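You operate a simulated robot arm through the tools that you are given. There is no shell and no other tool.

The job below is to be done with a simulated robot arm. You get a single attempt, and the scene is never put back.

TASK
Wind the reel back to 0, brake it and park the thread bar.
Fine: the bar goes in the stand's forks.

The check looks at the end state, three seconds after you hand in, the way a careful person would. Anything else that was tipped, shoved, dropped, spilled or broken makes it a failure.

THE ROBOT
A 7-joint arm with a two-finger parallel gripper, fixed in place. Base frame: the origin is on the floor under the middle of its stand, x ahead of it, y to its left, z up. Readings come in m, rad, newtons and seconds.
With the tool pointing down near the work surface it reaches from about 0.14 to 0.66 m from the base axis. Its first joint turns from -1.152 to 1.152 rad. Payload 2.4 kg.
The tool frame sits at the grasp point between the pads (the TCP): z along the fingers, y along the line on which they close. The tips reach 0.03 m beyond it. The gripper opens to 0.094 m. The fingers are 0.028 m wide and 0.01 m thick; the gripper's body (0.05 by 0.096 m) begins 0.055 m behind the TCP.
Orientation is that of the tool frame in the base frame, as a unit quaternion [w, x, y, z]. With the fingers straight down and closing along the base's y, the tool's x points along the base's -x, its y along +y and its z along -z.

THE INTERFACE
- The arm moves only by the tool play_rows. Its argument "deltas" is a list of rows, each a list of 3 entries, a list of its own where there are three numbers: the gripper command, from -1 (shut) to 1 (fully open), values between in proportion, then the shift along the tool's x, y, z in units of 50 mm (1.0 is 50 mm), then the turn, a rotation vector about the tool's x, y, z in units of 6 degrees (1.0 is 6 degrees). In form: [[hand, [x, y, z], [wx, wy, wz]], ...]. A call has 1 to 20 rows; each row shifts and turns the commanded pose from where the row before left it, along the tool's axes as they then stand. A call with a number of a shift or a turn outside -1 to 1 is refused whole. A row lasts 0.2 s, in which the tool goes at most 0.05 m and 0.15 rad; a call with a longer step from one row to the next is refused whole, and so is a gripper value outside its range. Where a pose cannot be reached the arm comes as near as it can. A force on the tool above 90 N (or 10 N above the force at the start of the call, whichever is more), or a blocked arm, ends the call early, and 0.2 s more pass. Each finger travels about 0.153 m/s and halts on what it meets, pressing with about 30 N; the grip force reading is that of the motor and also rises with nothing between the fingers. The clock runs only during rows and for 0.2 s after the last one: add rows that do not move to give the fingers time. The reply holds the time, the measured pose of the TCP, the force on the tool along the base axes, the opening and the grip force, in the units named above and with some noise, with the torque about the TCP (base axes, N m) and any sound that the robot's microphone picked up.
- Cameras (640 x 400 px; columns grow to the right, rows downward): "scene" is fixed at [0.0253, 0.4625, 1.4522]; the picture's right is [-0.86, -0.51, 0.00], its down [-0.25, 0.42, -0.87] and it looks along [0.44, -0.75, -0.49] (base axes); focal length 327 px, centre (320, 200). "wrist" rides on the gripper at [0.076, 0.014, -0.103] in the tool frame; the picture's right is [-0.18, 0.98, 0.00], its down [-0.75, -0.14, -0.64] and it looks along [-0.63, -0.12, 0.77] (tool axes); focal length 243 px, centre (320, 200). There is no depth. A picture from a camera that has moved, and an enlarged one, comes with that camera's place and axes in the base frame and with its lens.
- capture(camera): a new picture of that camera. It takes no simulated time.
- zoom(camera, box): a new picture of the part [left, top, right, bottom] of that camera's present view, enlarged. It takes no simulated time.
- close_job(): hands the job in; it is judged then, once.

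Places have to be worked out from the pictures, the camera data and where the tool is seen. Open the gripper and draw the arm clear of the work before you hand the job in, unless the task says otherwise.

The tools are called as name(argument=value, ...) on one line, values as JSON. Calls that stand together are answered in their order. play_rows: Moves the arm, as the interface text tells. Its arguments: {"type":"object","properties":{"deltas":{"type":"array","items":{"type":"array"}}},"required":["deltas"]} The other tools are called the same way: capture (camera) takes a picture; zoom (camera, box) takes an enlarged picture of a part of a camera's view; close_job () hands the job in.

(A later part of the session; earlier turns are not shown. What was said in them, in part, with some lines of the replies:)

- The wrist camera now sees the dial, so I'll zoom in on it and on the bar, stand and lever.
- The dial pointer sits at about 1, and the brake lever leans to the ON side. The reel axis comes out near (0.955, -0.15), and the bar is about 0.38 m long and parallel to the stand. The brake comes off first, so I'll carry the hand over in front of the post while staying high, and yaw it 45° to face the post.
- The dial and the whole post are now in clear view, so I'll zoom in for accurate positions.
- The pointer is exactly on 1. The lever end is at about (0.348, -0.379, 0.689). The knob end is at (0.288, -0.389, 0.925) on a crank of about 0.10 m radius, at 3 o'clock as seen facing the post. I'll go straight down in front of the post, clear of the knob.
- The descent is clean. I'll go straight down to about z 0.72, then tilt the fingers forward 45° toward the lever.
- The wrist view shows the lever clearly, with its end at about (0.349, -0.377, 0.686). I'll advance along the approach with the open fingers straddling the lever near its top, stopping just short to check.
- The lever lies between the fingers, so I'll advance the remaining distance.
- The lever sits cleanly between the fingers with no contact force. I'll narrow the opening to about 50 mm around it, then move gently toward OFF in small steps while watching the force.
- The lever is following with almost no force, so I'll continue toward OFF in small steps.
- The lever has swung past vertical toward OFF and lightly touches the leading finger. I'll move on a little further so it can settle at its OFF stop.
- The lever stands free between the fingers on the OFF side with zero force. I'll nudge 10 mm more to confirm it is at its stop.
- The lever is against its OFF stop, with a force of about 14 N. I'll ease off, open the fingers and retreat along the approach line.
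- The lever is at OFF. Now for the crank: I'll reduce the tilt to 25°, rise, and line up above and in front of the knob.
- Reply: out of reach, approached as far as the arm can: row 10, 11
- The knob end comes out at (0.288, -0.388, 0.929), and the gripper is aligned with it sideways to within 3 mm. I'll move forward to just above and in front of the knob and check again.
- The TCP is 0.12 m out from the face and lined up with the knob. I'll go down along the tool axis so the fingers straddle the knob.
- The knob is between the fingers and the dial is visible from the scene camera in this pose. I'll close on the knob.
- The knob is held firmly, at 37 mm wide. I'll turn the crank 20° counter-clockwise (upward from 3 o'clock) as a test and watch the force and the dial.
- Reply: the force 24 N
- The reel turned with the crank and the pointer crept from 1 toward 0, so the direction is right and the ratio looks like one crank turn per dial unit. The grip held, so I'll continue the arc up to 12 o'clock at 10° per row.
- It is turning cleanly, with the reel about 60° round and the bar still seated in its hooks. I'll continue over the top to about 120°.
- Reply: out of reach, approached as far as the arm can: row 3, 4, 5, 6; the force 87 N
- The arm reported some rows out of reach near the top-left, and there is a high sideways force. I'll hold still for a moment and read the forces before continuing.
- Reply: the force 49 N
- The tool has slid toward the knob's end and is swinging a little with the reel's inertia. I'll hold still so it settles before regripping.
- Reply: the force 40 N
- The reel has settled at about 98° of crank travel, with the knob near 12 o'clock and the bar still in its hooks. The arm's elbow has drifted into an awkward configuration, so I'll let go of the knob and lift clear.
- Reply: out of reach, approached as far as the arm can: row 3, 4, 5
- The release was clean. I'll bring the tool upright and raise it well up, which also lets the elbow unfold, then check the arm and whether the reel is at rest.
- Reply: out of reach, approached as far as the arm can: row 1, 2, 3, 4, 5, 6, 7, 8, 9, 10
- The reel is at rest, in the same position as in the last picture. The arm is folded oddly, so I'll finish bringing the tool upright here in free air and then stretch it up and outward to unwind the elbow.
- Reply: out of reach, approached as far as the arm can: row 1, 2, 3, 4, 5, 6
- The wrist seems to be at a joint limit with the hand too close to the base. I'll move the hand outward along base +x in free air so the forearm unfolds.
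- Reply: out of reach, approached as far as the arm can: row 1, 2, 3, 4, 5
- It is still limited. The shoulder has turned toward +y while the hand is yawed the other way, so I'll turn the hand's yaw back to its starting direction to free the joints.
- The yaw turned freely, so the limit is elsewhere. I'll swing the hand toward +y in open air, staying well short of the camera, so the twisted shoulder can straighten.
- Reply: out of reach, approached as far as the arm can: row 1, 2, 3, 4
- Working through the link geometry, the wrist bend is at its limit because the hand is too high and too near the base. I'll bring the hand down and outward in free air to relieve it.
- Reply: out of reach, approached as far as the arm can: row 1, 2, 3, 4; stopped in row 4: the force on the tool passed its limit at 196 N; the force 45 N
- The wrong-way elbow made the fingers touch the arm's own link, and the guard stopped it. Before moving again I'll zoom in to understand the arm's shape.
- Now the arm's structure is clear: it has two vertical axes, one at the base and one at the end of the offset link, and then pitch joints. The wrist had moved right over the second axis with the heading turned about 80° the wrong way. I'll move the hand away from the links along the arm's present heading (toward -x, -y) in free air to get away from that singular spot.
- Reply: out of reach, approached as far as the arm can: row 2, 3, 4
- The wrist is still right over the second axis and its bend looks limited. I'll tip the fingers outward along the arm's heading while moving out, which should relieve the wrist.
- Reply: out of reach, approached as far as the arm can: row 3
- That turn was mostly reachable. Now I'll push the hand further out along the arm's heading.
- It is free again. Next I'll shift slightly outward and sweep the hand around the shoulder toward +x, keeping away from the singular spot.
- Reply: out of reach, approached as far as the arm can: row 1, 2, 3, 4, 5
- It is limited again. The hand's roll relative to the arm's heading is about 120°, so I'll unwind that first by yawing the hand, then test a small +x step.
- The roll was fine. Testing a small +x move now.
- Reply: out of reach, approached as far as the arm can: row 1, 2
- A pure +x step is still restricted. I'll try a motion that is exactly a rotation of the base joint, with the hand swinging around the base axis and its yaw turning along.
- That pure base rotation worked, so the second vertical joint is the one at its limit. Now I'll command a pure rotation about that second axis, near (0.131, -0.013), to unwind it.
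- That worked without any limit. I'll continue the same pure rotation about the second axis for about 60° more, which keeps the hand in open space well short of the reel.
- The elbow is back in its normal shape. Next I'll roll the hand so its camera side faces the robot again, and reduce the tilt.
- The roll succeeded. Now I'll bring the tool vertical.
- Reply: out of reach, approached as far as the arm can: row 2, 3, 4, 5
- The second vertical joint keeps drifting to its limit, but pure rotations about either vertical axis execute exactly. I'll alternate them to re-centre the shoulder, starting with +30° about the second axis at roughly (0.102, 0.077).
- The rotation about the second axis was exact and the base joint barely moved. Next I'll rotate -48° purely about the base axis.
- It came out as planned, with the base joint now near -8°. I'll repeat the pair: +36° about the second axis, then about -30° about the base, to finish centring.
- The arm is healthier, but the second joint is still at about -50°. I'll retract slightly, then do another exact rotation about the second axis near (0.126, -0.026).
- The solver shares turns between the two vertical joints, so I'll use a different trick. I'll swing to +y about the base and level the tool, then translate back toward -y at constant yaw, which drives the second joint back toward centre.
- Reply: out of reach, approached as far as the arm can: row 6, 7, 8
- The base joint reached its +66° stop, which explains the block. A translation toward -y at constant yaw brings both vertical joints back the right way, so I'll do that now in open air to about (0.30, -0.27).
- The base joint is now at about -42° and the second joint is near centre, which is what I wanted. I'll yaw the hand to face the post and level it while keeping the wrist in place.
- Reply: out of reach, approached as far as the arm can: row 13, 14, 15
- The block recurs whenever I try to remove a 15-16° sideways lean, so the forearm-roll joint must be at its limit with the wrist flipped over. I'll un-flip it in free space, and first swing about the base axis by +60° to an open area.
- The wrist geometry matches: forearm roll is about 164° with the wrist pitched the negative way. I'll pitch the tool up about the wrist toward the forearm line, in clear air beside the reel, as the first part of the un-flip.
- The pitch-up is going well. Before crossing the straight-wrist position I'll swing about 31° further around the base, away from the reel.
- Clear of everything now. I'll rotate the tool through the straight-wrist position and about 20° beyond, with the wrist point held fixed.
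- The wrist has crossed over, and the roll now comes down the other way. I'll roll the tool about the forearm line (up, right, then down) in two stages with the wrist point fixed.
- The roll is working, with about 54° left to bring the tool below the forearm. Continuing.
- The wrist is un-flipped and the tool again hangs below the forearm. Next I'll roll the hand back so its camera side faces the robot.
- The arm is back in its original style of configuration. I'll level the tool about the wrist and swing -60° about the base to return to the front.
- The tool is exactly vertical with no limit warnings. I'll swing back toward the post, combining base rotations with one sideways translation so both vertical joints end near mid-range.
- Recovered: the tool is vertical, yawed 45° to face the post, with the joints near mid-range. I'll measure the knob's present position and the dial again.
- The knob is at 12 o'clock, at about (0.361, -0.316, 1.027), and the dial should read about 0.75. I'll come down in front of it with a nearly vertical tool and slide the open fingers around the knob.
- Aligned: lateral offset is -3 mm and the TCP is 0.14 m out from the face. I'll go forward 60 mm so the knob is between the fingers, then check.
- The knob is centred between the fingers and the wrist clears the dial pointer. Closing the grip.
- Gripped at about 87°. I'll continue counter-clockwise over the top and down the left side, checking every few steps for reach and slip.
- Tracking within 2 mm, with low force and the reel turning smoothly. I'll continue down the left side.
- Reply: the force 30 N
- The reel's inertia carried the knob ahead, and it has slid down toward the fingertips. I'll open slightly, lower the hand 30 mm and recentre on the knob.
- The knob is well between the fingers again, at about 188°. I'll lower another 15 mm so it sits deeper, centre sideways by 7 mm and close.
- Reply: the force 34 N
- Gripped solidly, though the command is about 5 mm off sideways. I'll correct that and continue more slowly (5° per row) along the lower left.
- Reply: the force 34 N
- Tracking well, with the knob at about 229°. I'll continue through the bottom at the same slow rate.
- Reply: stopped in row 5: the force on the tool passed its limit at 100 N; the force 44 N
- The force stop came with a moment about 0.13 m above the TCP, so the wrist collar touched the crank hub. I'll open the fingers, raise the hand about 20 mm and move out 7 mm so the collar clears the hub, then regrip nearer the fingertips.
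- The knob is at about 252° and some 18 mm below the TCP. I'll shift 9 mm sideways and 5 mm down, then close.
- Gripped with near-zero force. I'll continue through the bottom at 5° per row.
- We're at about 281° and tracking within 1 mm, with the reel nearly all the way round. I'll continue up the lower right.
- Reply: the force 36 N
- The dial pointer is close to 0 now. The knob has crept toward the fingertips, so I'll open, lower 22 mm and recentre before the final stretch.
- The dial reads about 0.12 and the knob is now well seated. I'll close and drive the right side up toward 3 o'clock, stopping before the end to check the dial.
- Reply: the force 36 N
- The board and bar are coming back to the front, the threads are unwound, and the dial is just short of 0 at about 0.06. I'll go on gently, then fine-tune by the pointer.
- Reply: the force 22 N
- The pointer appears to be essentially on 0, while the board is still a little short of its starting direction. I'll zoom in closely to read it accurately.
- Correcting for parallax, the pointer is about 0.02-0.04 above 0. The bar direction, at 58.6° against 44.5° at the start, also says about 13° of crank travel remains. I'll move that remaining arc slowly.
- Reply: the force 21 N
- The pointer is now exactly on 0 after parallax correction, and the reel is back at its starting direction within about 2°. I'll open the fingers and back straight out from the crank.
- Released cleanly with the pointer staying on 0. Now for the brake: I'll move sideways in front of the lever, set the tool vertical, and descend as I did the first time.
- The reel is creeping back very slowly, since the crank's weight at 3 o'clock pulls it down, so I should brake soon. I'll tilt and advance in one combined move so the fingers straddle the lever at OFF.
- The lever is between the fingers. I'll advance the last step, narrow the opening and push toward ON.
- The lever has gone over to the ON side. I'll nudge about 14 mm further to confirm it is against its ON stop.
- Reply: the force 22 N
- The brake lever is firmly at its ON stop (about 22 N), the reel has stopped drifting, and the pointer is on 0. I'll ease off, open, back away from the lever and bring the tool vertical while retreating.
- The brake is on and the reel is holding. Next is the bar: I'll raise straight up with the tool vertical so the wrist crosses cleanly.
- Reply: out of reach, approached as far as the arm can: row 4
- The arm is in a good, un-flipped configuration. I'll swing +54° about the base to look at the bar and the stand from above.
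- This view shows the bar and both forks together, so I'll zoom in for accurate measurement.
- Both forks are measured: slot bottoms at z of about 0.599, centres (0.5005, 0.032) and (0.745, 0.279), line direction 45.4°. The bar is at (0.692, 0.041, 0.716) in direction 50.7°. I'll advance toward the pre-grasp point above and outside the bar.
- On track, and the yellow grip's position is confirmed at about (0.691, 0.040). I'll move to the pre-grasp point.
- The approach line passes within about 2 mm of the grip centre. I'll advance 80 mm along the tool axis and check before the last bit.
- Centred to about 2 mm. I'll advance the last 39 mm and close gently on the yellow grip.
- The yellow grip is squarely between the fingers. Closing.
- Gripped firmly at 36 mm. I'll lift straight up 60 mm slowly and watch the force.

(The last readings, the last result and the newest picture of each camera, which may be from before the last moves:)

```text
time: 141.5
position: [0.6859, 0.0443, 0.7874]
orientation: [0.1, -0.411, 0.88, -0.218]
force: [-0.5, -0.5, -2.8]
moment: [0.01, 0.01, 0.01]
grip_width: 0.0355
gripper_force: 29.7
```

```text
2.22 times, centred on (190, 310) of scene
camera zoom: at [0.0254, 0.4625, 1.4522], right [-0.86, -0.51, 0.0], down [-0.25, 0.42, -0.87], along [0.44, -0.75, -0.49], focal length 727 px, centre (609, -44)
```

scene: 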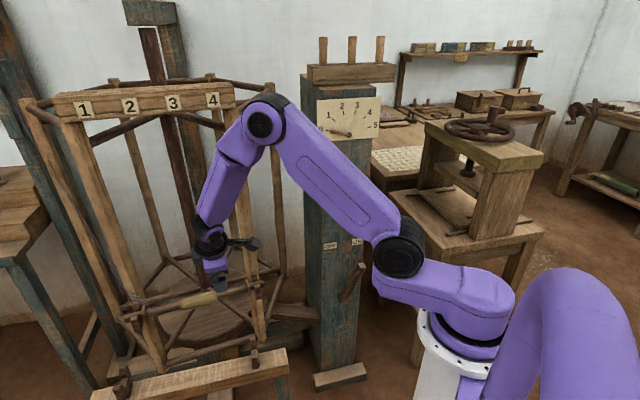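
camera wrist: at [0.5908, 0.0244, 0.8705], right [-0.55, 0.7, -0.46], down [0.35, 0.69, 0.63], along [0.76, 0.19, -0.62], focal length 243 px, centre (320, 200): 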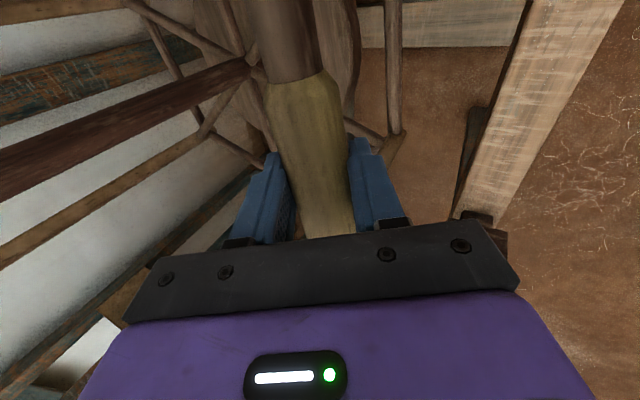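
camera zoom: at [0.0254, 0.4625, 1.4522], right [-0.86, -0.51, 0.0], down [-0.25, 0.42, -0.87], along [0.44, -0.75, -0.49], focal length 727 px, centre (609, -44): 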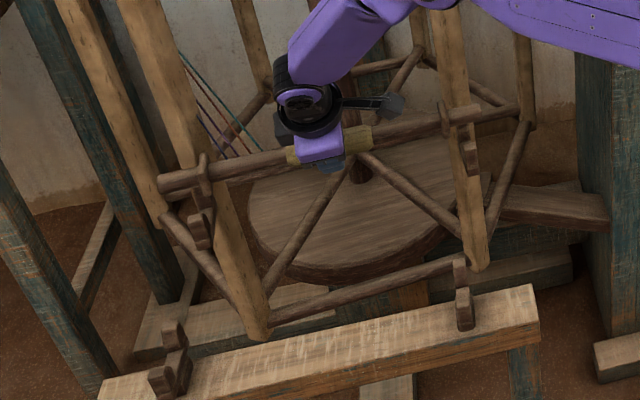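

The bar is out of the reel's hooks and weighs about 0.28 kg, with no snag. I'll move it straight outward 70 mm first, then diagonally to above the stand while turning it about 5° to match the forks.

play_rows(deltas=[[-1, [0.004, 0.309, -0.164], [0, 0, 0]], [-1, [0.007, 0.618, -0.328], [0, 0, 0]], [-1, [0.004, 0.309, -0.164], [0, 0, 0]], [-1, [-0.23, 0.246, -0.131], [0, 0.098, 0.184]], [-1, [-0.23, 0.246, -0.131], [0, 0.098, 0.184]], [-1, [-0.23, 0.246, -0.131], [0, 0.098, 0.184]], [-1, [-0.23, 0.246, -0.131], [0, 0.098, 0.184]], [-1, [0, 0, 0], [0, 0, 0]]])

capture(camera="wrist")

capture(camera="scene")

zoom(camera="scene", box=[70, 220, 290, 400])

```text
time: 143.3
position: [0.6207, 0.1613, 0.7873]
orientation: [0.09, -0.373, 0.896, -0.223]
force: [0.3, 0.4, -2.3]
moment: [0.0, -0.01, 0.0]
grip_width: 0.035
gripper_force: 29.6
```

```text
taken
camera wrist: at [0.5249, 0.149, 0.8708], right [-0.49, 0.74, -0.46], down [0.41, 0.66, 0.63], along [0.77, 0.12, -0.62], focal length 243 px, centre (320, 200)
```

wrist: 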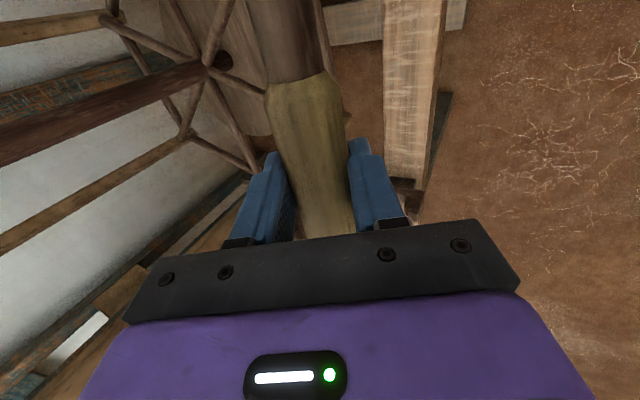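

```text
taken
```

scene: 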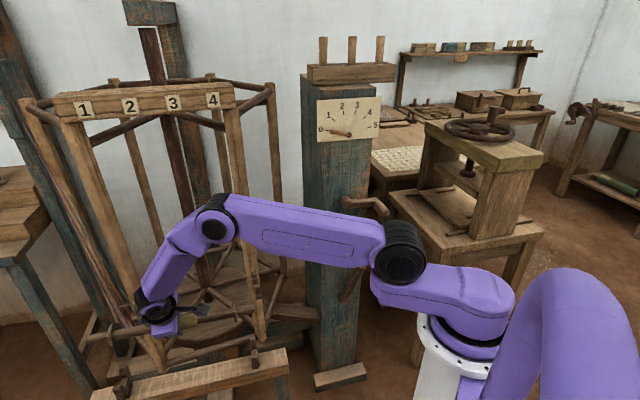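

```text
2.22 times, centred on (180, 310) of scene
camera zoom: at [0.0253, 0.4625, 1.4522], right [-0.86, -0.51, 0.0], down [-0.25, 0.42, -0.87], along [0.44, -0.75, -0.49], focal length 727 px, centre (631, -44)
```

zoom: 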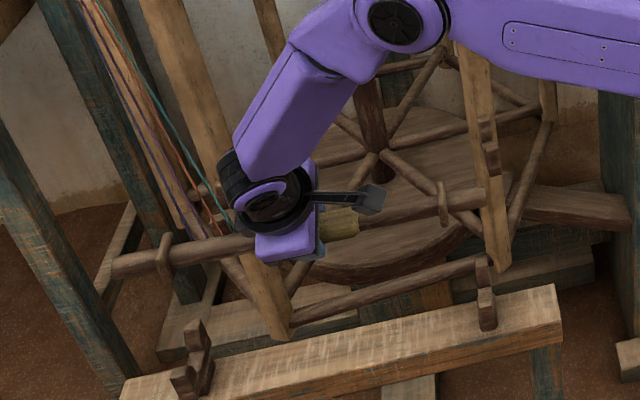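

The bar is above the stand. I'll zoom in on both ends to check its alignment with the forks.

zoom(camera="scene", box=[200, 270, 280, 360])

zoom(camera="scene", box=[90, 300, 190, 400])

zoom(camera="wrist", box=[220, 0, 480, 240])

```text
4.44 times, centred on (240, 315) of scene
camera zoom: at [0.0253, 0.4625, 1.4522], right [-0.86, -0.51, 0.0], down [-0.25, 0.42, -0.87], along [0.44, -0.75, -0.49], focal length 1454 px, centre (676, -311)
```

zoom: 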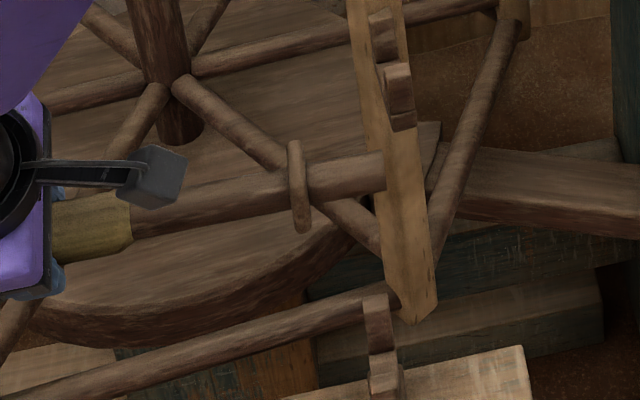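

```text
4.00 times, centred on (140, 350) of scene
camera zoom: at [0.0253, 0.4625, 1.4522], right [-0.86, -0.51, 0.0], down [-0.25, 0.42, -0.87], along [0.44, -0.75, -0.49], focal length 1308 px, centre (1040, -400)
```

zoom: 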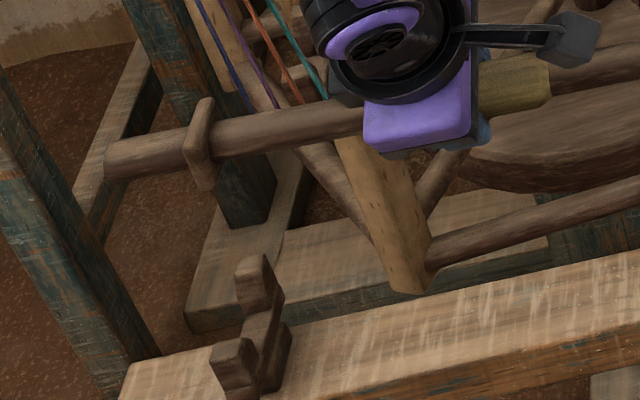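

```text
1.67 times, centred on (350, 120) of wrist
camera zoom: at [0.5249, 0.149, 0.8708], right [-0.49, 0.74, -0.46], down [0.41, 0.66, 0.63], along [0.77, 0.12, -0.62], focal length 404 px, centre (270, 333)
```

zoom: 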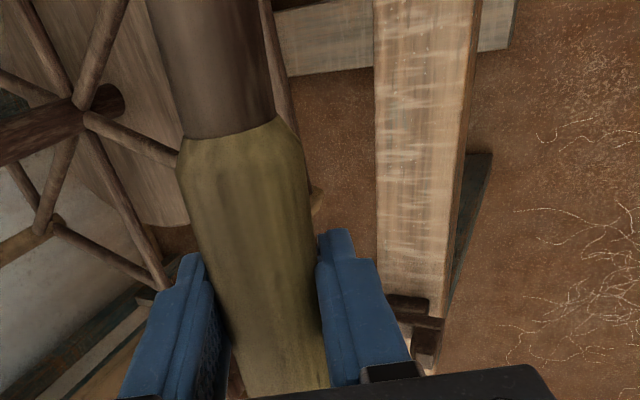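

The bar's direction is 45.2° against 45.4° for the forks, and sideways it is within about 2 mm. It needs to shift about 7 mm along its length toward the right fork. I'll do that while lowering to just above the prongs, then measure again.

play_rows(deltas=[[-1, [0.034, 0.268, 0.509], [0, 0, 0]], [-1, [0.034, 0.268, 0.509], [0, 0, 0]], [-1, [0.034, 0.268, 0.509], [0, 0, 0]], [-1, [0.034, 0.268, 0.509], [0, 0, 0]], [-1, [0, 0, 0], [0, 0, 0]]])

capture(camera="wrist")

zoom(camera="scene", box=[210, 300, 280, 380])

zoom(camera="scene", box=[80, 310, 170, 400])

capture(camera="scene")

```text
time: 144.5
position: [0.6167, 0.1554, 0.672]
orientation: [0.091, -0.372, 0.896, -0.222]
force: [0.7, 0.2, -2.0]
moment: [-0.01, -0.01, 0.02]
grip_width: 0.0353
gripper_force: 30.3
```

```text
taken
camera wrist: at [0.5202, 0.1433, 0.7561], right [-0.49, 0.74, -0.46], down [0.41, 0.66, 0.63], along [0.77, 0.12, -0.62], focal length 243 px, centre (320, 200)
```

wrist: 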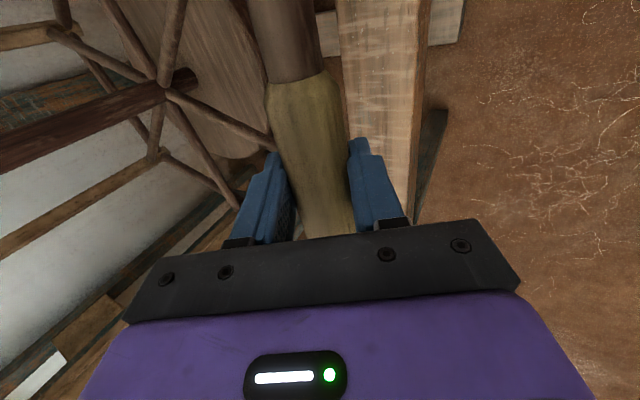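

```text
5.00 times, centred on (245, 340) of scene
camera zoom: at [0.0254, 0.4625, 1.4522], right [-0.86, -0.51, 0.0], down [-0.25, 0.42, -0.87], along [0.44, -0.75, -0.49], focal length 1635 px, centre (695, -500)
```

zoom: 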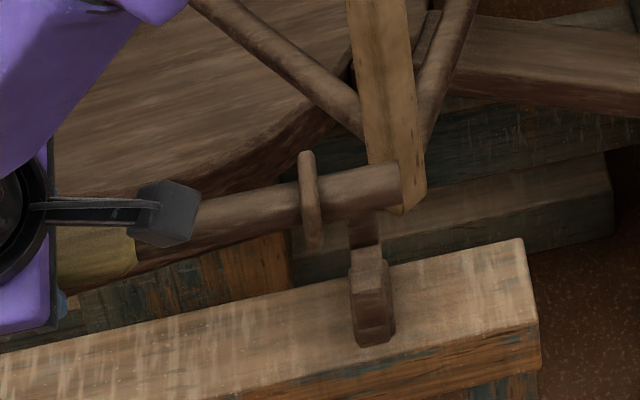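

```text
4.44 times, centred on (125, 355) of scene
camera zoom: at [0.0254, 0.4625, 1.4522], right [-0.86, -0.51, 0.0], down [-0.25, 0.42, -0.87], along [0.44, -0.75, -0.49], focal length 1454 px, centre (1187, -489)
```

zoom: 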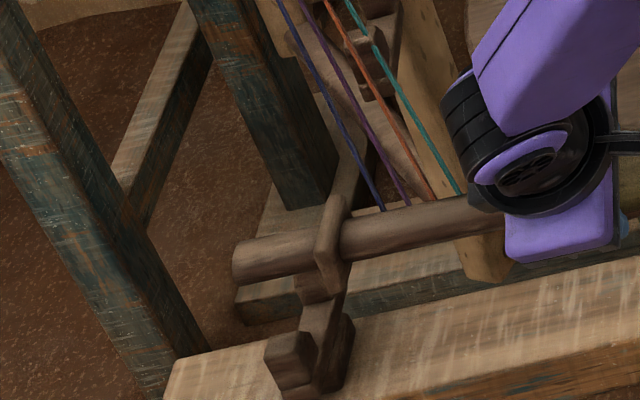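

```text
taken
```

scene: 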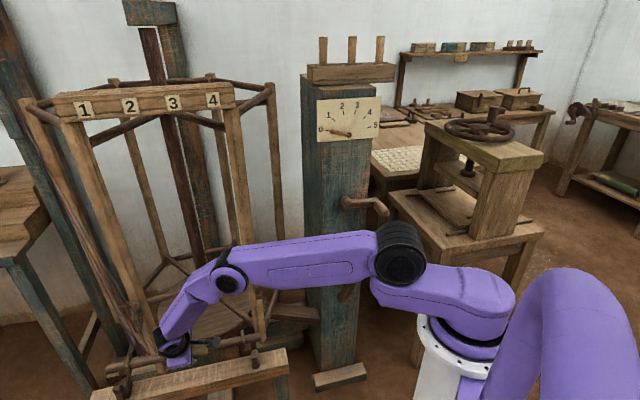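

The bar is just above the forks, with its collars centred axially to under 1 mm. The left end is about 4 mm too far in, so I'll rotate 0.5°, shift 2.6 mm outward and lower to about 15 mm above the seat, then compare again.

play_rows(deltas=[[-1, [0, 0.112, 0.156], [0, -0.02, -0.037]], [-1, [0, 0.112, 0.156], [0, -0.02, -0.037]], [-1, [0, 0, 0], [0, 0, 0]]])

zoom(camera="scene", box=[230, 310, 280, 370])

zoom(camera="scene", box=[90, 335, 160, 400])

zoom(camera="wrist", box=[220, 0, 480, 240])

```text
time: 145.3
position: [0.6146, 0.1569, 0.6527]
orientation: [0.093, -0.376, 0.895, -0.223]
force: [-0.4, 0.1, -2.5]
moment: [0.0, -0.02, 0.03]
grip_width: 0.0351
gripper_force: 30.2
```

```text
6.67 times, centred on (255, 340) of scene
camera zoom: at [0.0254, 0.4625, 1.4522], right [-0.86, -0.51, 0.0], down [-0.25, 0.42, -0.87], along [0.44, -0.75, -0.49], focal length 2180 px, centre (753, -733)
```

zoom: 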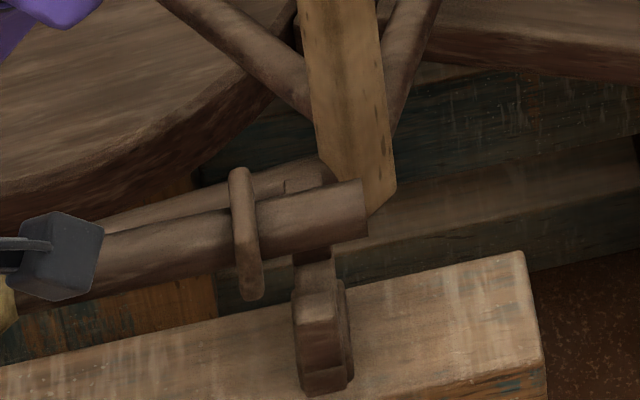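

```text
6.15 times, centred on (125, 368) of scene
camera zoom: at [0.0254, 0.4625, 1.4522], right [-0.86, -0.51, 0.0], down [-0.25, 0.42, -0.87], along [0.44, -0.75, -0.49], focal length 2013 px, centre (1520, -831)
```

zoom: 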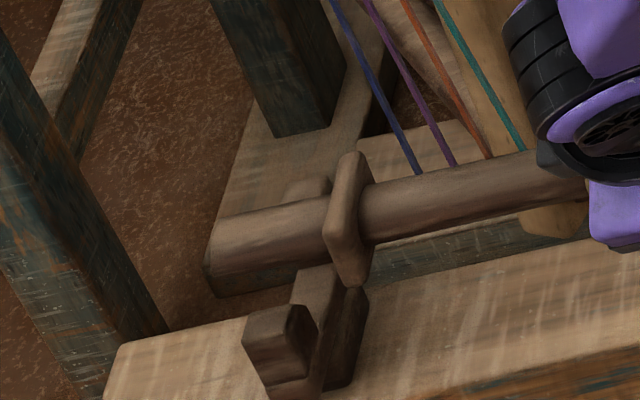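

```text
1.67 times, centred on (350, 120) of wrist
camera zoom: at [0.5185, 0.1442, 0.7368], right [-0.49, 0.74, -0.46], down [0.4, 0.66, 0.63], along [0.77, 0.13, -0.62], focal length 404 px, centre (270, 333)
```

zoom: 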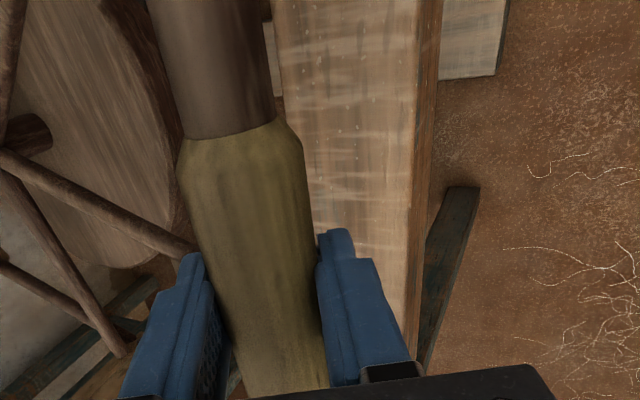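

In the image, lowering the bar straight down puts its axis within about 1 px of both slot centres. I'll lower 20 mm straight down in small steps.

play_rows(deltas=[[-1, [-0.001, 0.062, 0.118], [0, 0, 0]], [-1, [-0.001, 0.062, 0.118], [0, 0, 0]], [-1, [-0.001, 0.062, 0.118], [0, 0, 0]], [-1, [0, 0, 0], [0, 0, 0]]])

zoom(camera="scene", box=[230, 310, 280, 370])

zoom(camera="scene", box=[90, 335, 160, 400])

```text
time: 146.3
position: [0.616, 0.1557, 0.6322]
orientation: [0.092, -0.376, 0.895, -0.222]
force: [-0.3, -0.1, -2.9]
moment: [0.01, -0.01, -0.01]
grip_width: 0.0356
gripper_force: 30.0
```

```text
6.67 times, centred on (255, 340) of scene
camera zoom: at [0.0254, 0.4625, 1.4522], right [-0.86, -0.51, 0.0], down [-0.25, 0.42, -0.87], along [0.44, -0.75, -0.49], focal length 2180 px, centre (753, -733)
```

zoom: 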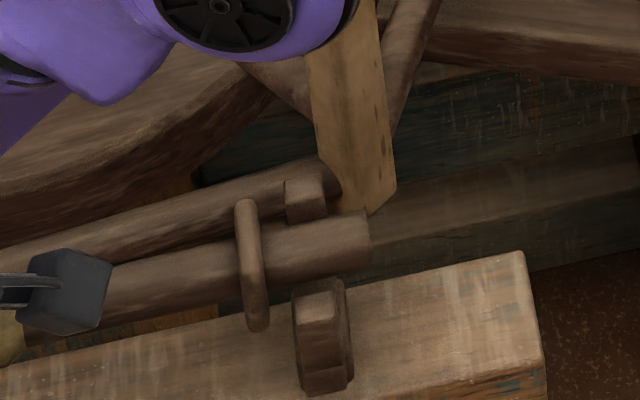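

```text
6.15 times, centred on (125, 368) of scene
camera zoom: at [0.0254, 0.4625, 1.4522], right [-0.86, -0.51, 0.0], down [-0.25, 0.42, -0.87], along [0.44, -0.75, -0.49], focal length 2013 px, centre (1520, -831)
```

zoom: 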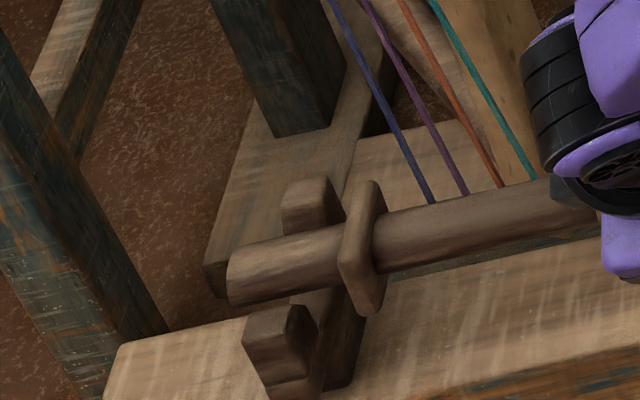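

The bar is now between the prongs at both forks with no contact force. I'll lower the last few millimetres, watching for the weight to transfer.

play_rows(deltas=[[-1, [0, 0.037, 0.071], [0, 0, 0]], [-1, [0, 0.037, 0.071], [0, 0, 0]], [-1, [0, 0, 0], [0, 0, 0]]])

zoom(camera="scene", box=[230, 310, 280, 370])

zoom(camera="scene", box=[90, 335, 160, 400])

```text
time: 147.1
position: [0.6156, 0.1565, 0.6263]
orientation: [0.092, -0.376, 0.895, -0.223]
force: [0.8, -0.8, -0.6]
moment: [0.18, -0.16, -0.23]
grip_width: 0.0351
gripper_force: 30.1
```

```text
6.67 times, centred on (255, 340) of scene
camera zoom: at [0.0253, 0.4625, 1.4522], right [-0.86, -0.51, 0.0], down [-0.25, 0.42, -0.87], along [0.44, -0.75, -0.49], focal length 2180 px, centre (753, -733)
```

zoom: 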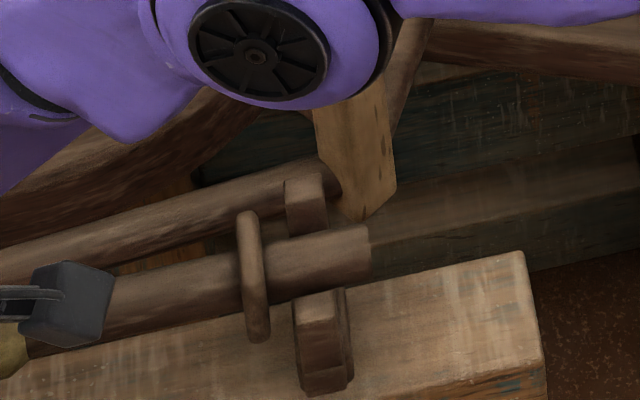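

```text
6.15 times, centred on (125, 368) of scene
camera zoom: at [0.0253, 0.4625, 1.4522], right [-0.86, -0.51, 0.0], down [-0.25, 0.42, -0.87], along [0.44, -0.75, -0.49], focal length 2013 px, centre (1520, -831)
```

zoom: 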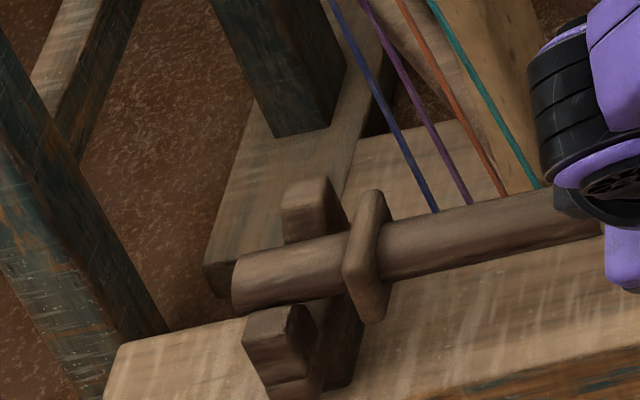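

The weight is transferring and the left end has touched its seat first. I'll lower about 3 mm more so the right end settles as well.

play_rows(deltas=[[-1, [0, 0.028, 0.053], [0, 0, 0]], [-1, [0, 0, 0], [0, 0, 0]]])

zoom(camera="scene", box=[230, 310, 280, 370])

zoom(camera="wrist", box=[220, 0, 480, 240])

```text
time: 147.7
position: [0.6169, 0.1561, 0.6228]
orientation: [0.093, -0.375, 0.895, -0.222]
force: [1.0, -2.6, -1.3]
moment: [0.27, -0.29, -0.47]
grip_width: 0.0351
gripper_force: 29.3
```

```text
6.67 times, centred on (255, 340) of scene
camera zoom: at [0.0253, 0.4625, 1.4522], right [-0.86, -0.51, 0.0], down [-0.25, 0.42, -0.87], along [0.44, -0.75, -0.49], focal length 2180 px, centre (753, -733)
```

zoom: 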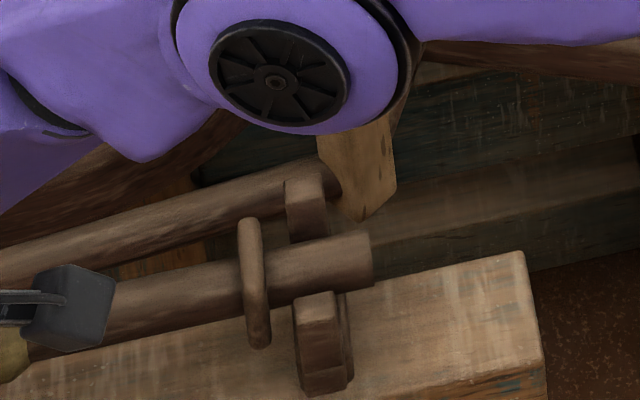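

```text
1.67 times, centred on (350, 120) of wrist
camera zoom: at [0.519, 0.1437, 0.7061], right [-0.49, 0.74, -0.46], down [0.4, 0.66, 0.63], along [0.77, 0.12, -0.62], focal length 404 px, centre (270, 333)
```

zoom: 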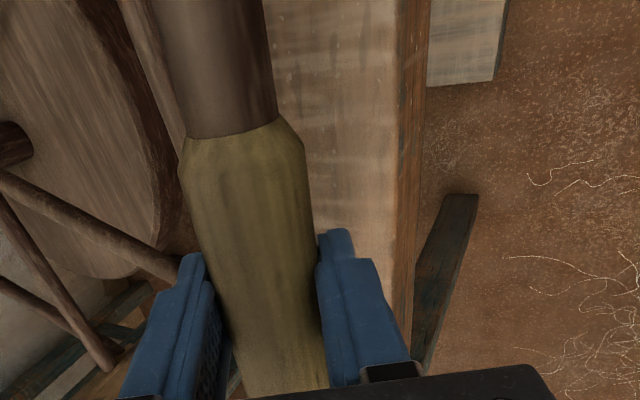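

There is a slight sideways push of about 2.5 N from the left fork's outer prong. I'll correct with 1.5 mm inward and -0.3°, then lower another 3 mm.

play_rows(deltas=[[-1, [0, -0.026, 0.014], [0, 0.023, 0.044]], [-1, [0, 0, 0], [0, 0, 0]], [-1, [0, 0.028, 0.053], [0, 0, 0]], [-1, [0, 0, 0], [0, 0, 0]]])

zoom(camera="scene", box=[230, 310, 280, 370])

zoom(camera="scene", box=[90, 335, 160, 400])

```text
time: 148.7
position: [0.6159, 0.1552, 0.6199]
orientation: [0.092, -0.373, 0.896, -0.223]
force: [1.4, -1.6, -1.0]
moment: [0.21, -0.16, -0.21]
grip_width: 0.0353
gripper_force: 30.1
```

```text
6.67 times, centred on (255, 340) of scene
camera zoom: at [0.0253, 0.4625, 1.4522], right [-0.86, -0.51, 0.0], down [-0.25, 0.42, -0.87], along [0.44, -0.75, -0.49], focal length 2180 px, centre (753, -733)
```

zoom: 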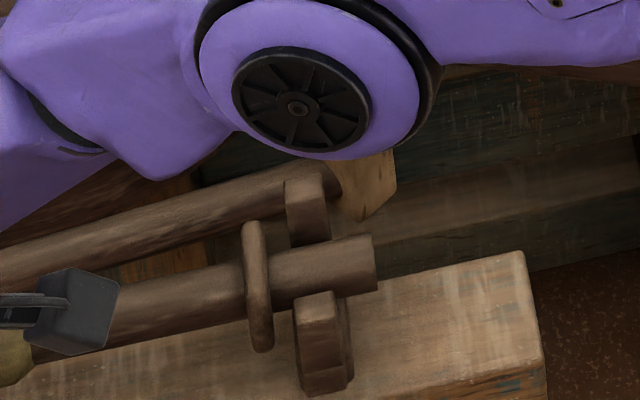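

```text
6.15 times, centred on (125, 368) of scene
camera zoom: at [0.0253, 0.4625, 1.4522], right [-0.86, -0.51, 0.0], down [-0.25, 0.42, -0.87], along [0.44, -0.75, -0.49], focal length 2013 px, centre (1520, -831)
```

zoom: 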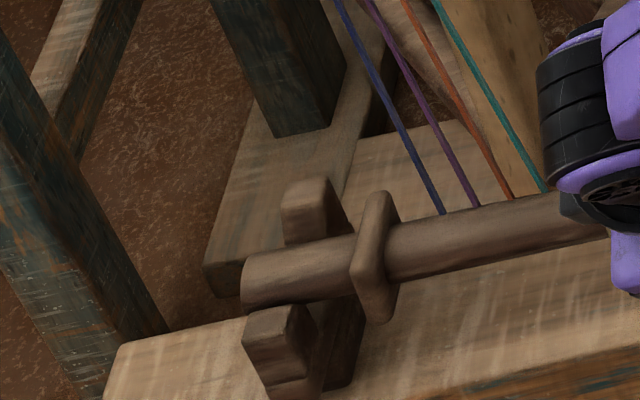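

Both ends look to be in the slots. I'll lower 2 mm more to see whether the seat pushes back.

play_rows(deltas=[[-1, [0, 0.019, 0.036], [0, 0, 0]], [-1, [0, 0, 0], [0, 0, 0]]])

zoom(camera="scene", box=[80, 280, 290, 400])

```text
time: 149.3
position: [0.6151, 0.1542, 0.6202]
orientation: [0.092, -0.374, 0.896, -0.223]
force: [2.5, -0.8, -0.7]
moment: [0.23, -0.26, -0.29]
grip_width: 0.0353
gripper_force: 30.1
```

```text
3.05 times, centred on (185, 340) of scene
camera zoom: at [0.0254, 0.4625, 1.4522], right [-0.86, -0.51, 0.0], down [-0.25, 0.42, -0.87], along [0.44, -0.75, -0.49], focal length 997 px, centre (731, -227)
```

zoom: 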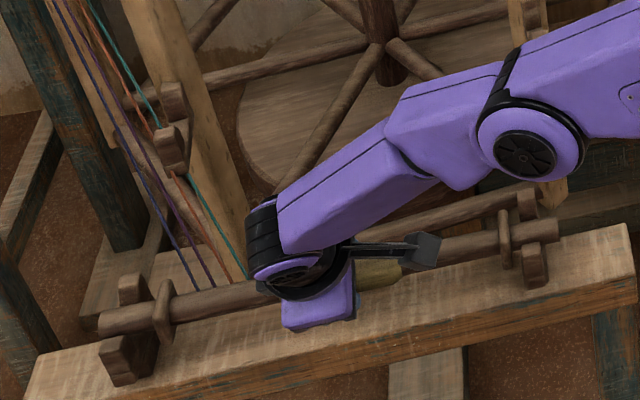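

The hand is near full stretch and the bar rests in both slots with almost no residual force. I'll open the fingers gradually to release it.

play_rows(deltas=[[-0.15, [0, 0, 0], [0, 0, 0]], [0, [0, 0, 0], [0, 0, 0]], [0.3, [0, 0, 0], [0, 0, 0]], [0.3, [0, 0, 0], [0, 0, 0]]])

zoom(camera="scene", box=[80, 280, 290, 400])

zoom(camera="wrist", box=[220, 0, 480, 240])

```text
time: 150.3
position: [0.6151, 0.1544, 0.6187]
orientation: [0.091, -0.374, 0.896, -0.223]
force: [-0.4, 0.0, 0.3]
moment: [0.02, 0.01, -0.04]
grip_width: 0.0612
gripper_force: 0.1
```

```text
3.05 times, centred on (185, 340) of scene
camera zoom: at [0.0253, 0.4625, 1.4522], right [-0.86, -0.51, 0.0], down [-0.25, 0.42, -0.87], along [0.44, -0.75, -0.49], focal length 997 px, centre (731, -227)
```

zoom: 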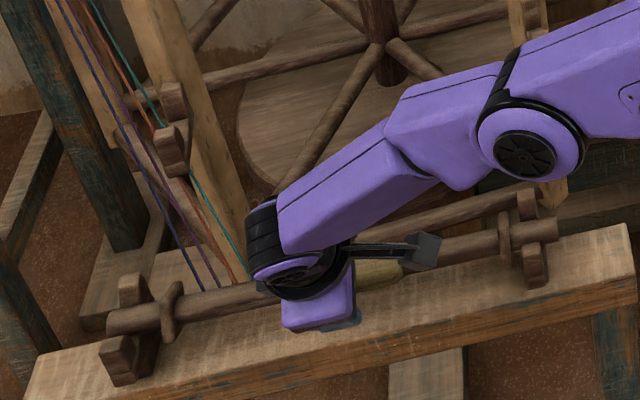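

```text
1.67 times, centred on (350, 120) of wrist
camera zoom: at [0.5185, 0.1429, 0.7033], right [-0.49, 0.74, -0.46], down [0.41, 0.66, 0.63], along [0.77, 0.12, -0.62], focal length 404 px, centre (270, 333)
```

zoom: 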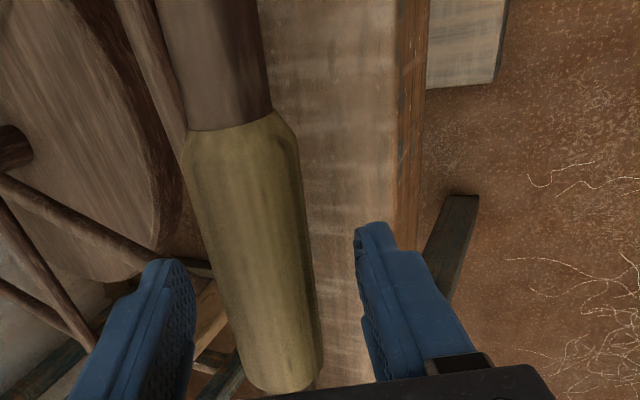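

Released, and the bar lies in both forks. I'll retreat straight back along the tool axis.

play_rows(deltas=[[0.5, [0, 0, -0.3], [0, 0, 0]], [0.5, [0, 0, -0.6], [0, 0, 0]], [0.5, [0, 0, -0.8], [0, 0, 0]], [0.5, [0, 0, -0.8], [0, 0, 0]], [0.5, [0, 0, -0.8], [0, 0, 0]], [0.5, [0, 0, 0], [0, 0, 0]]])

capture(camera="scene")

zoom(camera="scene", box=[230, 310, 280, 370])

zoom(camera="scene", box=[90, 335, 160, 400])

capture(camera="wrist")

```text
time: 151.7
position: [0.5607, 0.2105, 0.7644]
orientation: [0.091, -0.374, 0.895, -0.223]
force: [0.4, 0.1, 0.4]
moment: [0.01, -0.02, 0.0]
grip_width: 0.0706
gripper_force: 0.1
```

```text
taken
```

scene: 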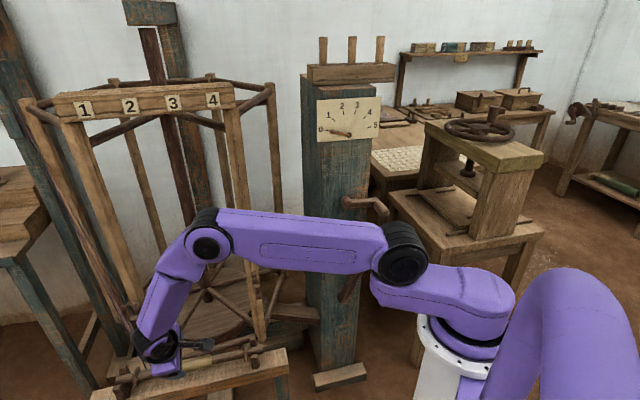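

```text
6.67 times, centred on (255, 340) of scene
camera zoom: at [0.0253, 0.4625, 1.4522], right [-0.86, -0.51, 0.0], down [-0.25, 0.42, -0.87], along [0.44, -0.75, -0.49], focal length 2180 px, centre (753, -733)
```

zoom: 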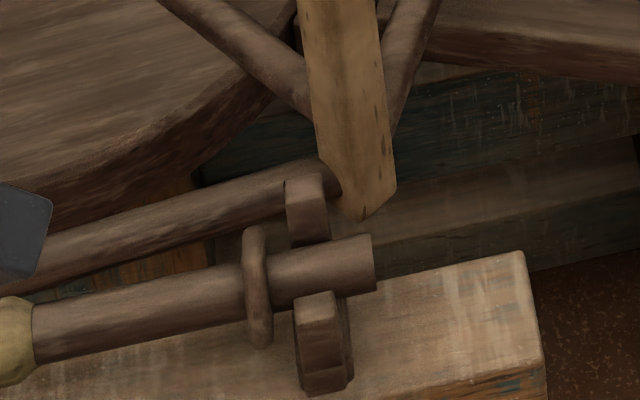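

```text
6.15 times, centred on (125, 368) of scene
camera zoom: at [0.0253, 0.4625, 1.4522], right [-0.86, -0.51, 0.0], down [-0.25, 0.42, -0.87], along [0.44, -0.75, -0.49], focal length 2013 px, centre (1520, -831)
```

zoom: 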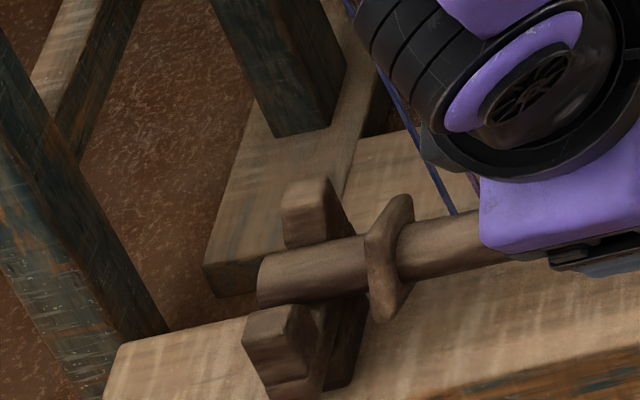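

```text
taken
camera wrist: at [0.4648, 0.198, 0.8477], right [-0.49, 0.74, -0.46], down [0.41, 0.66, 0.63], along [0.77, 0.12, -0.62], focal length 243 px, centre (320, 200)
```

wrist: 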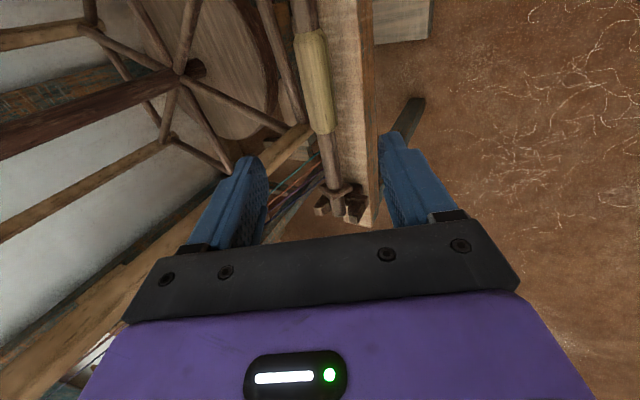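

The bar has settled into both slots; its axis now matches the predicted seat at both forks. I'll move the arm up and back, clear of the work.

play_rows(deltas=[[1, [0.1, -0.1, -0.7], [0, 0, 0]], [1, [0.349, -0.16, -0.641], [0, 0, 0]], [1, [0.349, -0.16, -0.641], [0, 0, 0]], [1, [0.349, -0.16, -0.641], [0, 0, 0]], [1, [0.349, -0.16, -0.641], [0, 0, 0]], [1, [0.349, -0.16, -0.641], [0, 0, 0]], [1, [0.349, -0.16, -0.641], [0, 0, 0]], [1, [0.349, -0.16, -0.641], [0, 0, 0]], [1, [0, 0, 0], [0, 0, 0]]])

capture(camera="scene")

capture(camera="wrist")

zoom(camera="scene", box=[80, 280, 290, 400])

zoom(camera="scene", box=[322, 118, 354, 140])

```text
time: 153.7
position: [0.4242, 0.1657, 1.0205]
orientation: [0.091, -0.375, 0.895, -0.222]
force: [0.8, -0.9, -0.5]
moment: [0.04, -0.04, 0.01]
grip_width: 0.0943
gripper_force: 0.1
```

```text
taken
```

scene: 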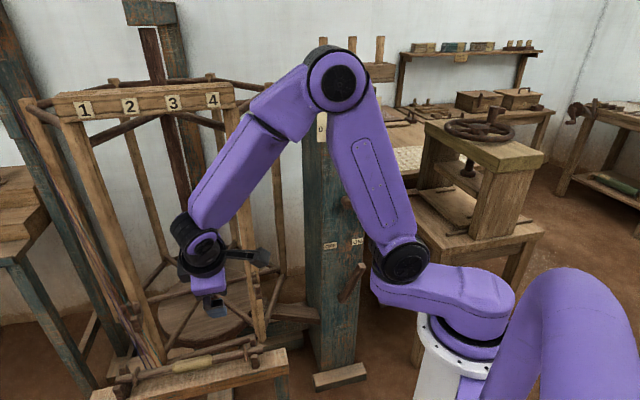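

```text
taken
camera wrist: at [0.3279, 0.1541, 1.1048], right [-0.49, 0.74, -0.46], down [0.41, 0.66, 0.63], along [0.77, 0.12, -0.63], focal length 243 px, centre (320, 200)
```

wrist: 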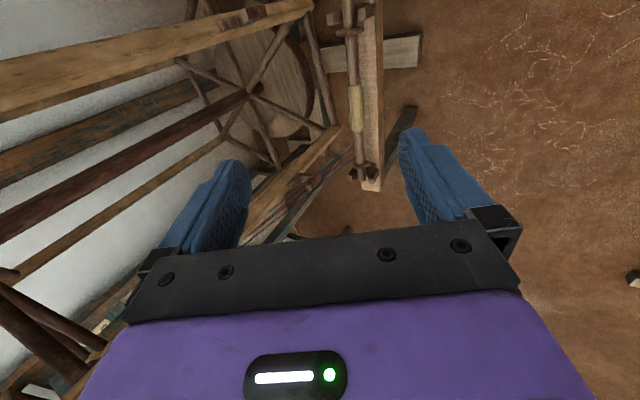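

```text
3.05 times, centred on (185, 340) of scene
camera zoom: at [0.0253, 0.4625, 1.4522], right [-0.86, -0.51, 0.0], down [-0.25, 0.42, -0.87], along [0.44, -0.75, -0.49], focal length 997 px, centre (731, -227)
```

zoom: 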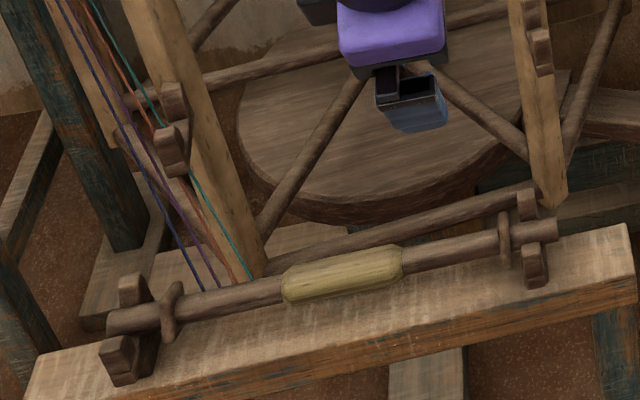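

```text
16.00 times, centred on (338, 129) of scene
camera zoom: at [0.0253, 0.4625, 1.4522], right [-0.86, -0.51, 0.0], down [-0.25, 0.42, -0.87], along [0.44, -0.75, -0.49], focal length 5233 px, centre (32, 1336)
```

zoom: 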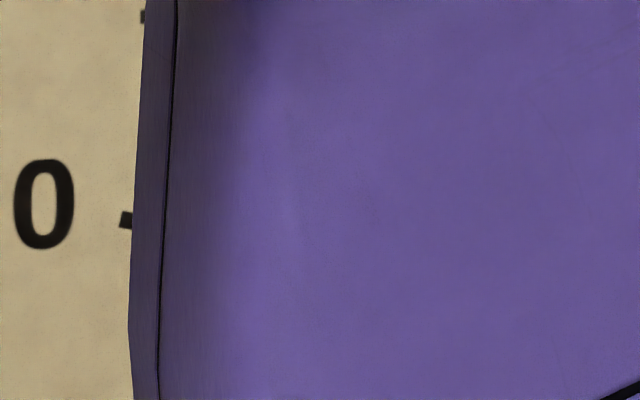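

The bar rests in both forks. I'll check closely from the wrist view and confirm the fork seating.

zoom(camera="wrist", box=[320, 0, 420, 80])

zoom(camera="wrist", box=[330, 140, 410, 204])

zoom(camera="scene", box=[230, 310, 280, 370])

zoom(camera="scene", box=[90, 335, 160, 400])

```text
5.00 times, centred on (370, 40) of wrist
camera zoom: at [0.3279, 0.1541, 1.1048], right [-0.49, 0.74, -0.46], down [0.41, 0.66, 0.63], along [0.77, 0.12, -0.63], focal length 1213 px, centre (70, 1000)
```

zoom: 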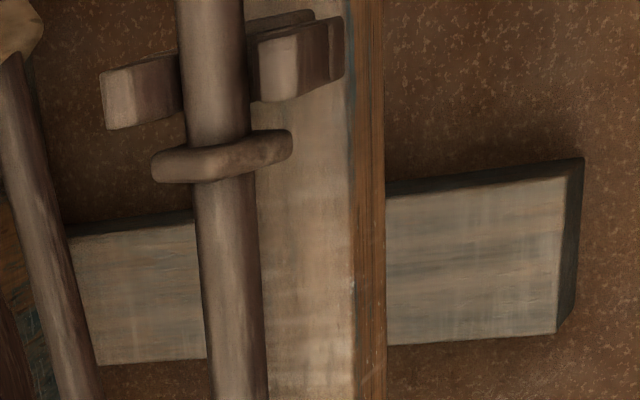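

```text
6.25 times, centred on (370, 172) of wrist
camera zoom: at [0.3279, 0.1541, 1.1048], right [-0.49, 0.74, -0.46], down [0.41, 0.66, 0.63], along [0.77, 0.12, -0.63], focal length 1516 px, centre (8, 375)
```

zoom: 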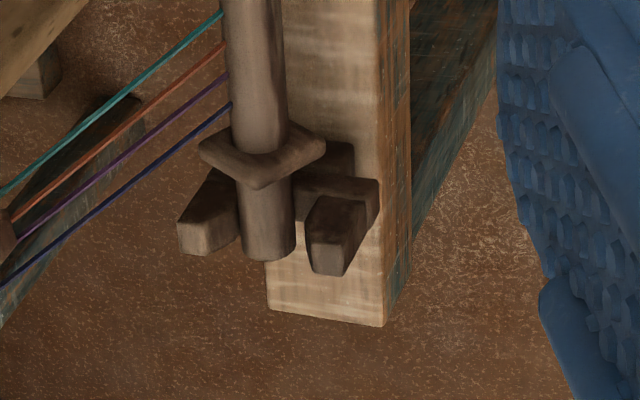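

```text
6.67 times, centred on (255, 340) of scene
camera zoom: at [0.0253, 0.4625, 1.4522], right [-0.86, -0.51, 0.0], down [-0.25, 0.42, -0.87], along [0.44, -0.75, -0.49], focal length 2180 px, centre (753, -733)
```

zoom: 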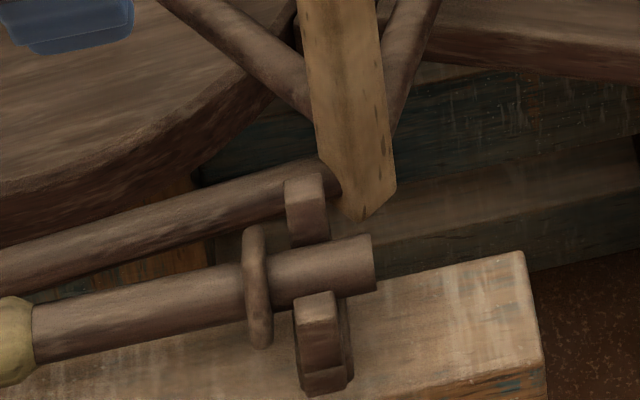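

```text
6.15 times, centred on (125, 368) of scene
camera zoom: at [0.0253, 0.4625, 1.4522], right [-0.86, -0.51, 0.0], down [-0.25, 0.42, -0.87], along [0.44, -0.75, -0.49], focal length 2013 px, centre (1520, -831)
```

zoom: 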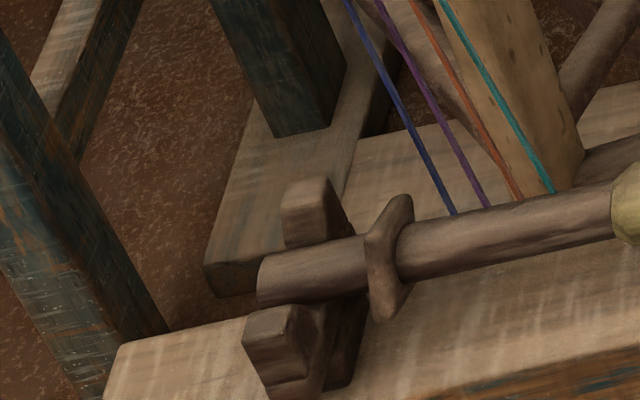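

The bar is properly seated between the prongs of both forks with its collars inboard. I'll draw the arm further back and level the tool so I can re-check the dial and brake.

play_rows(deltas=[[1, [0.64, -0.09, -0.626], [0, 0, 0]], [1, [0.64, -0.09, -0.626], [0, 0, 0]], [1, [0.64, -0.09, -0.626], [0, 0, 0]], [1, [0.64, -0.09, -0.626], [0, 0, 0]], [1, [0, 0, 0], [-0.933, 0, 0]], [1, [0, 0, 0], [-0.933, 0, 0]], [1, [0, 0, 0], [-0.933, 0, 0]], [1, [0, 0, 0], [-0.933, 0, 0]], [1, [0, 0, 0], [-0.933, 0, 0]], [1, [0, 0, 0], [0, 0, 0]]])

capture(camera="scene")

zoom(camera="scene", box=[322, 118, 354, 140])

zoom(camera="scene", box=[305, 90, 385, 150])

zoom(camera="scene", box=[300, 180, 400, 310])

```text
time: 155.9
position: [0.3044, 0.1059, 1.1403]
orientation: [-0.001, -0.386, 0.923, 0.001]
force: [-0.3, 0.4, -0.2]
moment: [0.02, 0.0, -0.01]
grip_width: 0.0939
gripper_force: 0.0
```

```text
taken
```

scene: 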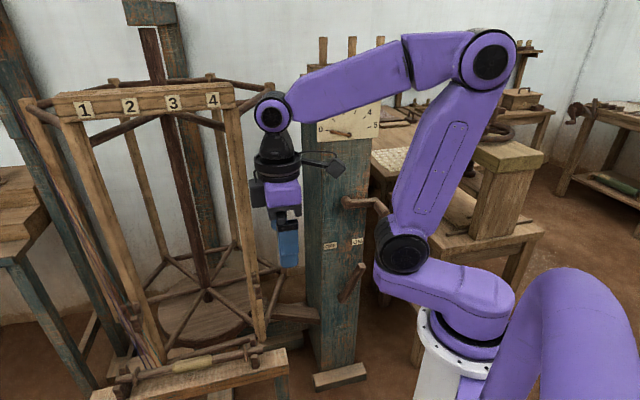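

```text
16.00 times, centred on (338, 129) of scene
camera zoom: at [0.0253, 0.4625, 1.4522], right [-0.86, -0.51, 0.0], down [-0.25, 0.42, -0.87], along [0.44, -0.75, -0.49], focal length 5233 px, centre (32, 1336)
```

zoom: 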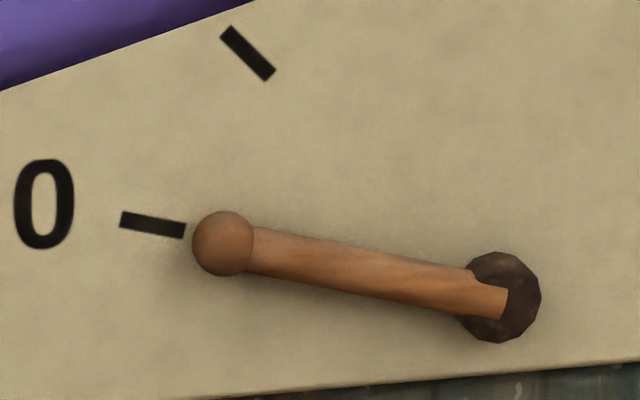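

```text
6.67 times, centred on (345, 120) of scene
camera zoom: at [0.0253, 0.4625, 1.4522], right [-0.86, -0.51, 0.0], down [-0.25, 0.42, -0.87], along [0.44, -0.75, -0.49], focal length 2180 px, centre (153, 733)
```

zoom: 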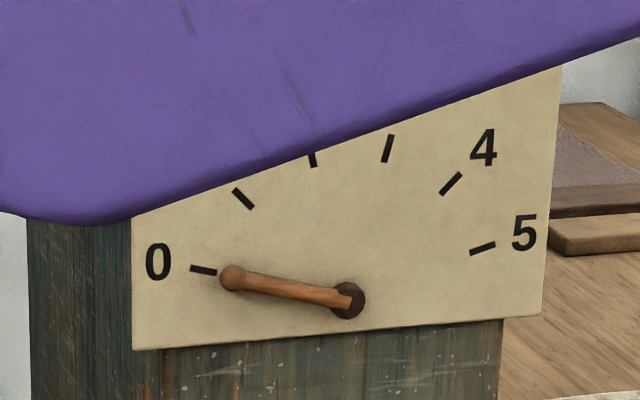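

```text
3.08 times, centred on (350, 245) of scene
camera zoom: at [0.0253, 0.4625, 1.4522], right [-0.86, -0.51, 0.0], down [-0.25, 0.42, -0.87], along [0.44, -0.75, -0.49], focal length 1006 px, centre (228, 62)
```

zoom: 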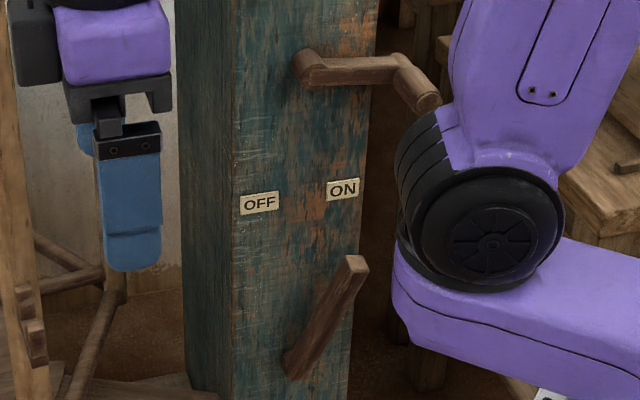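

Everything checks out: the pointer is on 0, the lever is back at ON exactly as at the start, and the reel is holding. The bar is parked in the stand's forks, and the gripper is open and clear of the work. Handing in.

close_job()

```text
The job is handed in.
```

I wound the reel back to 0, set the brake to ON and parked the thread bar in the stand's forks, then handed the job in. I don't have the check's result.

- **Reel:** The dial pointer sits on 0. The reel crept back slightly before the brake caught it and stands about 5–6° (roughly 0.015–0.02 of a turn) off its starting direction.
- **Brake:** The lever is against its ON stop, and the reel has not moved since.
- **Thread bar:** Close views show it between the prongs of both forks, with its collars inside them. The left end dropped about 15 mm into its slot when I let go, because it had been resting on the outer prong.
- **Contact along the way:** While I was repositioning the arm, its fingers once struck its own upper arm (196 N before the stop). While cranking, the wrist once touched the crank hub (100 N). I saw no damage or shifting in the pictures afterwards.

The gripper is open and the arm is back clear of the work.
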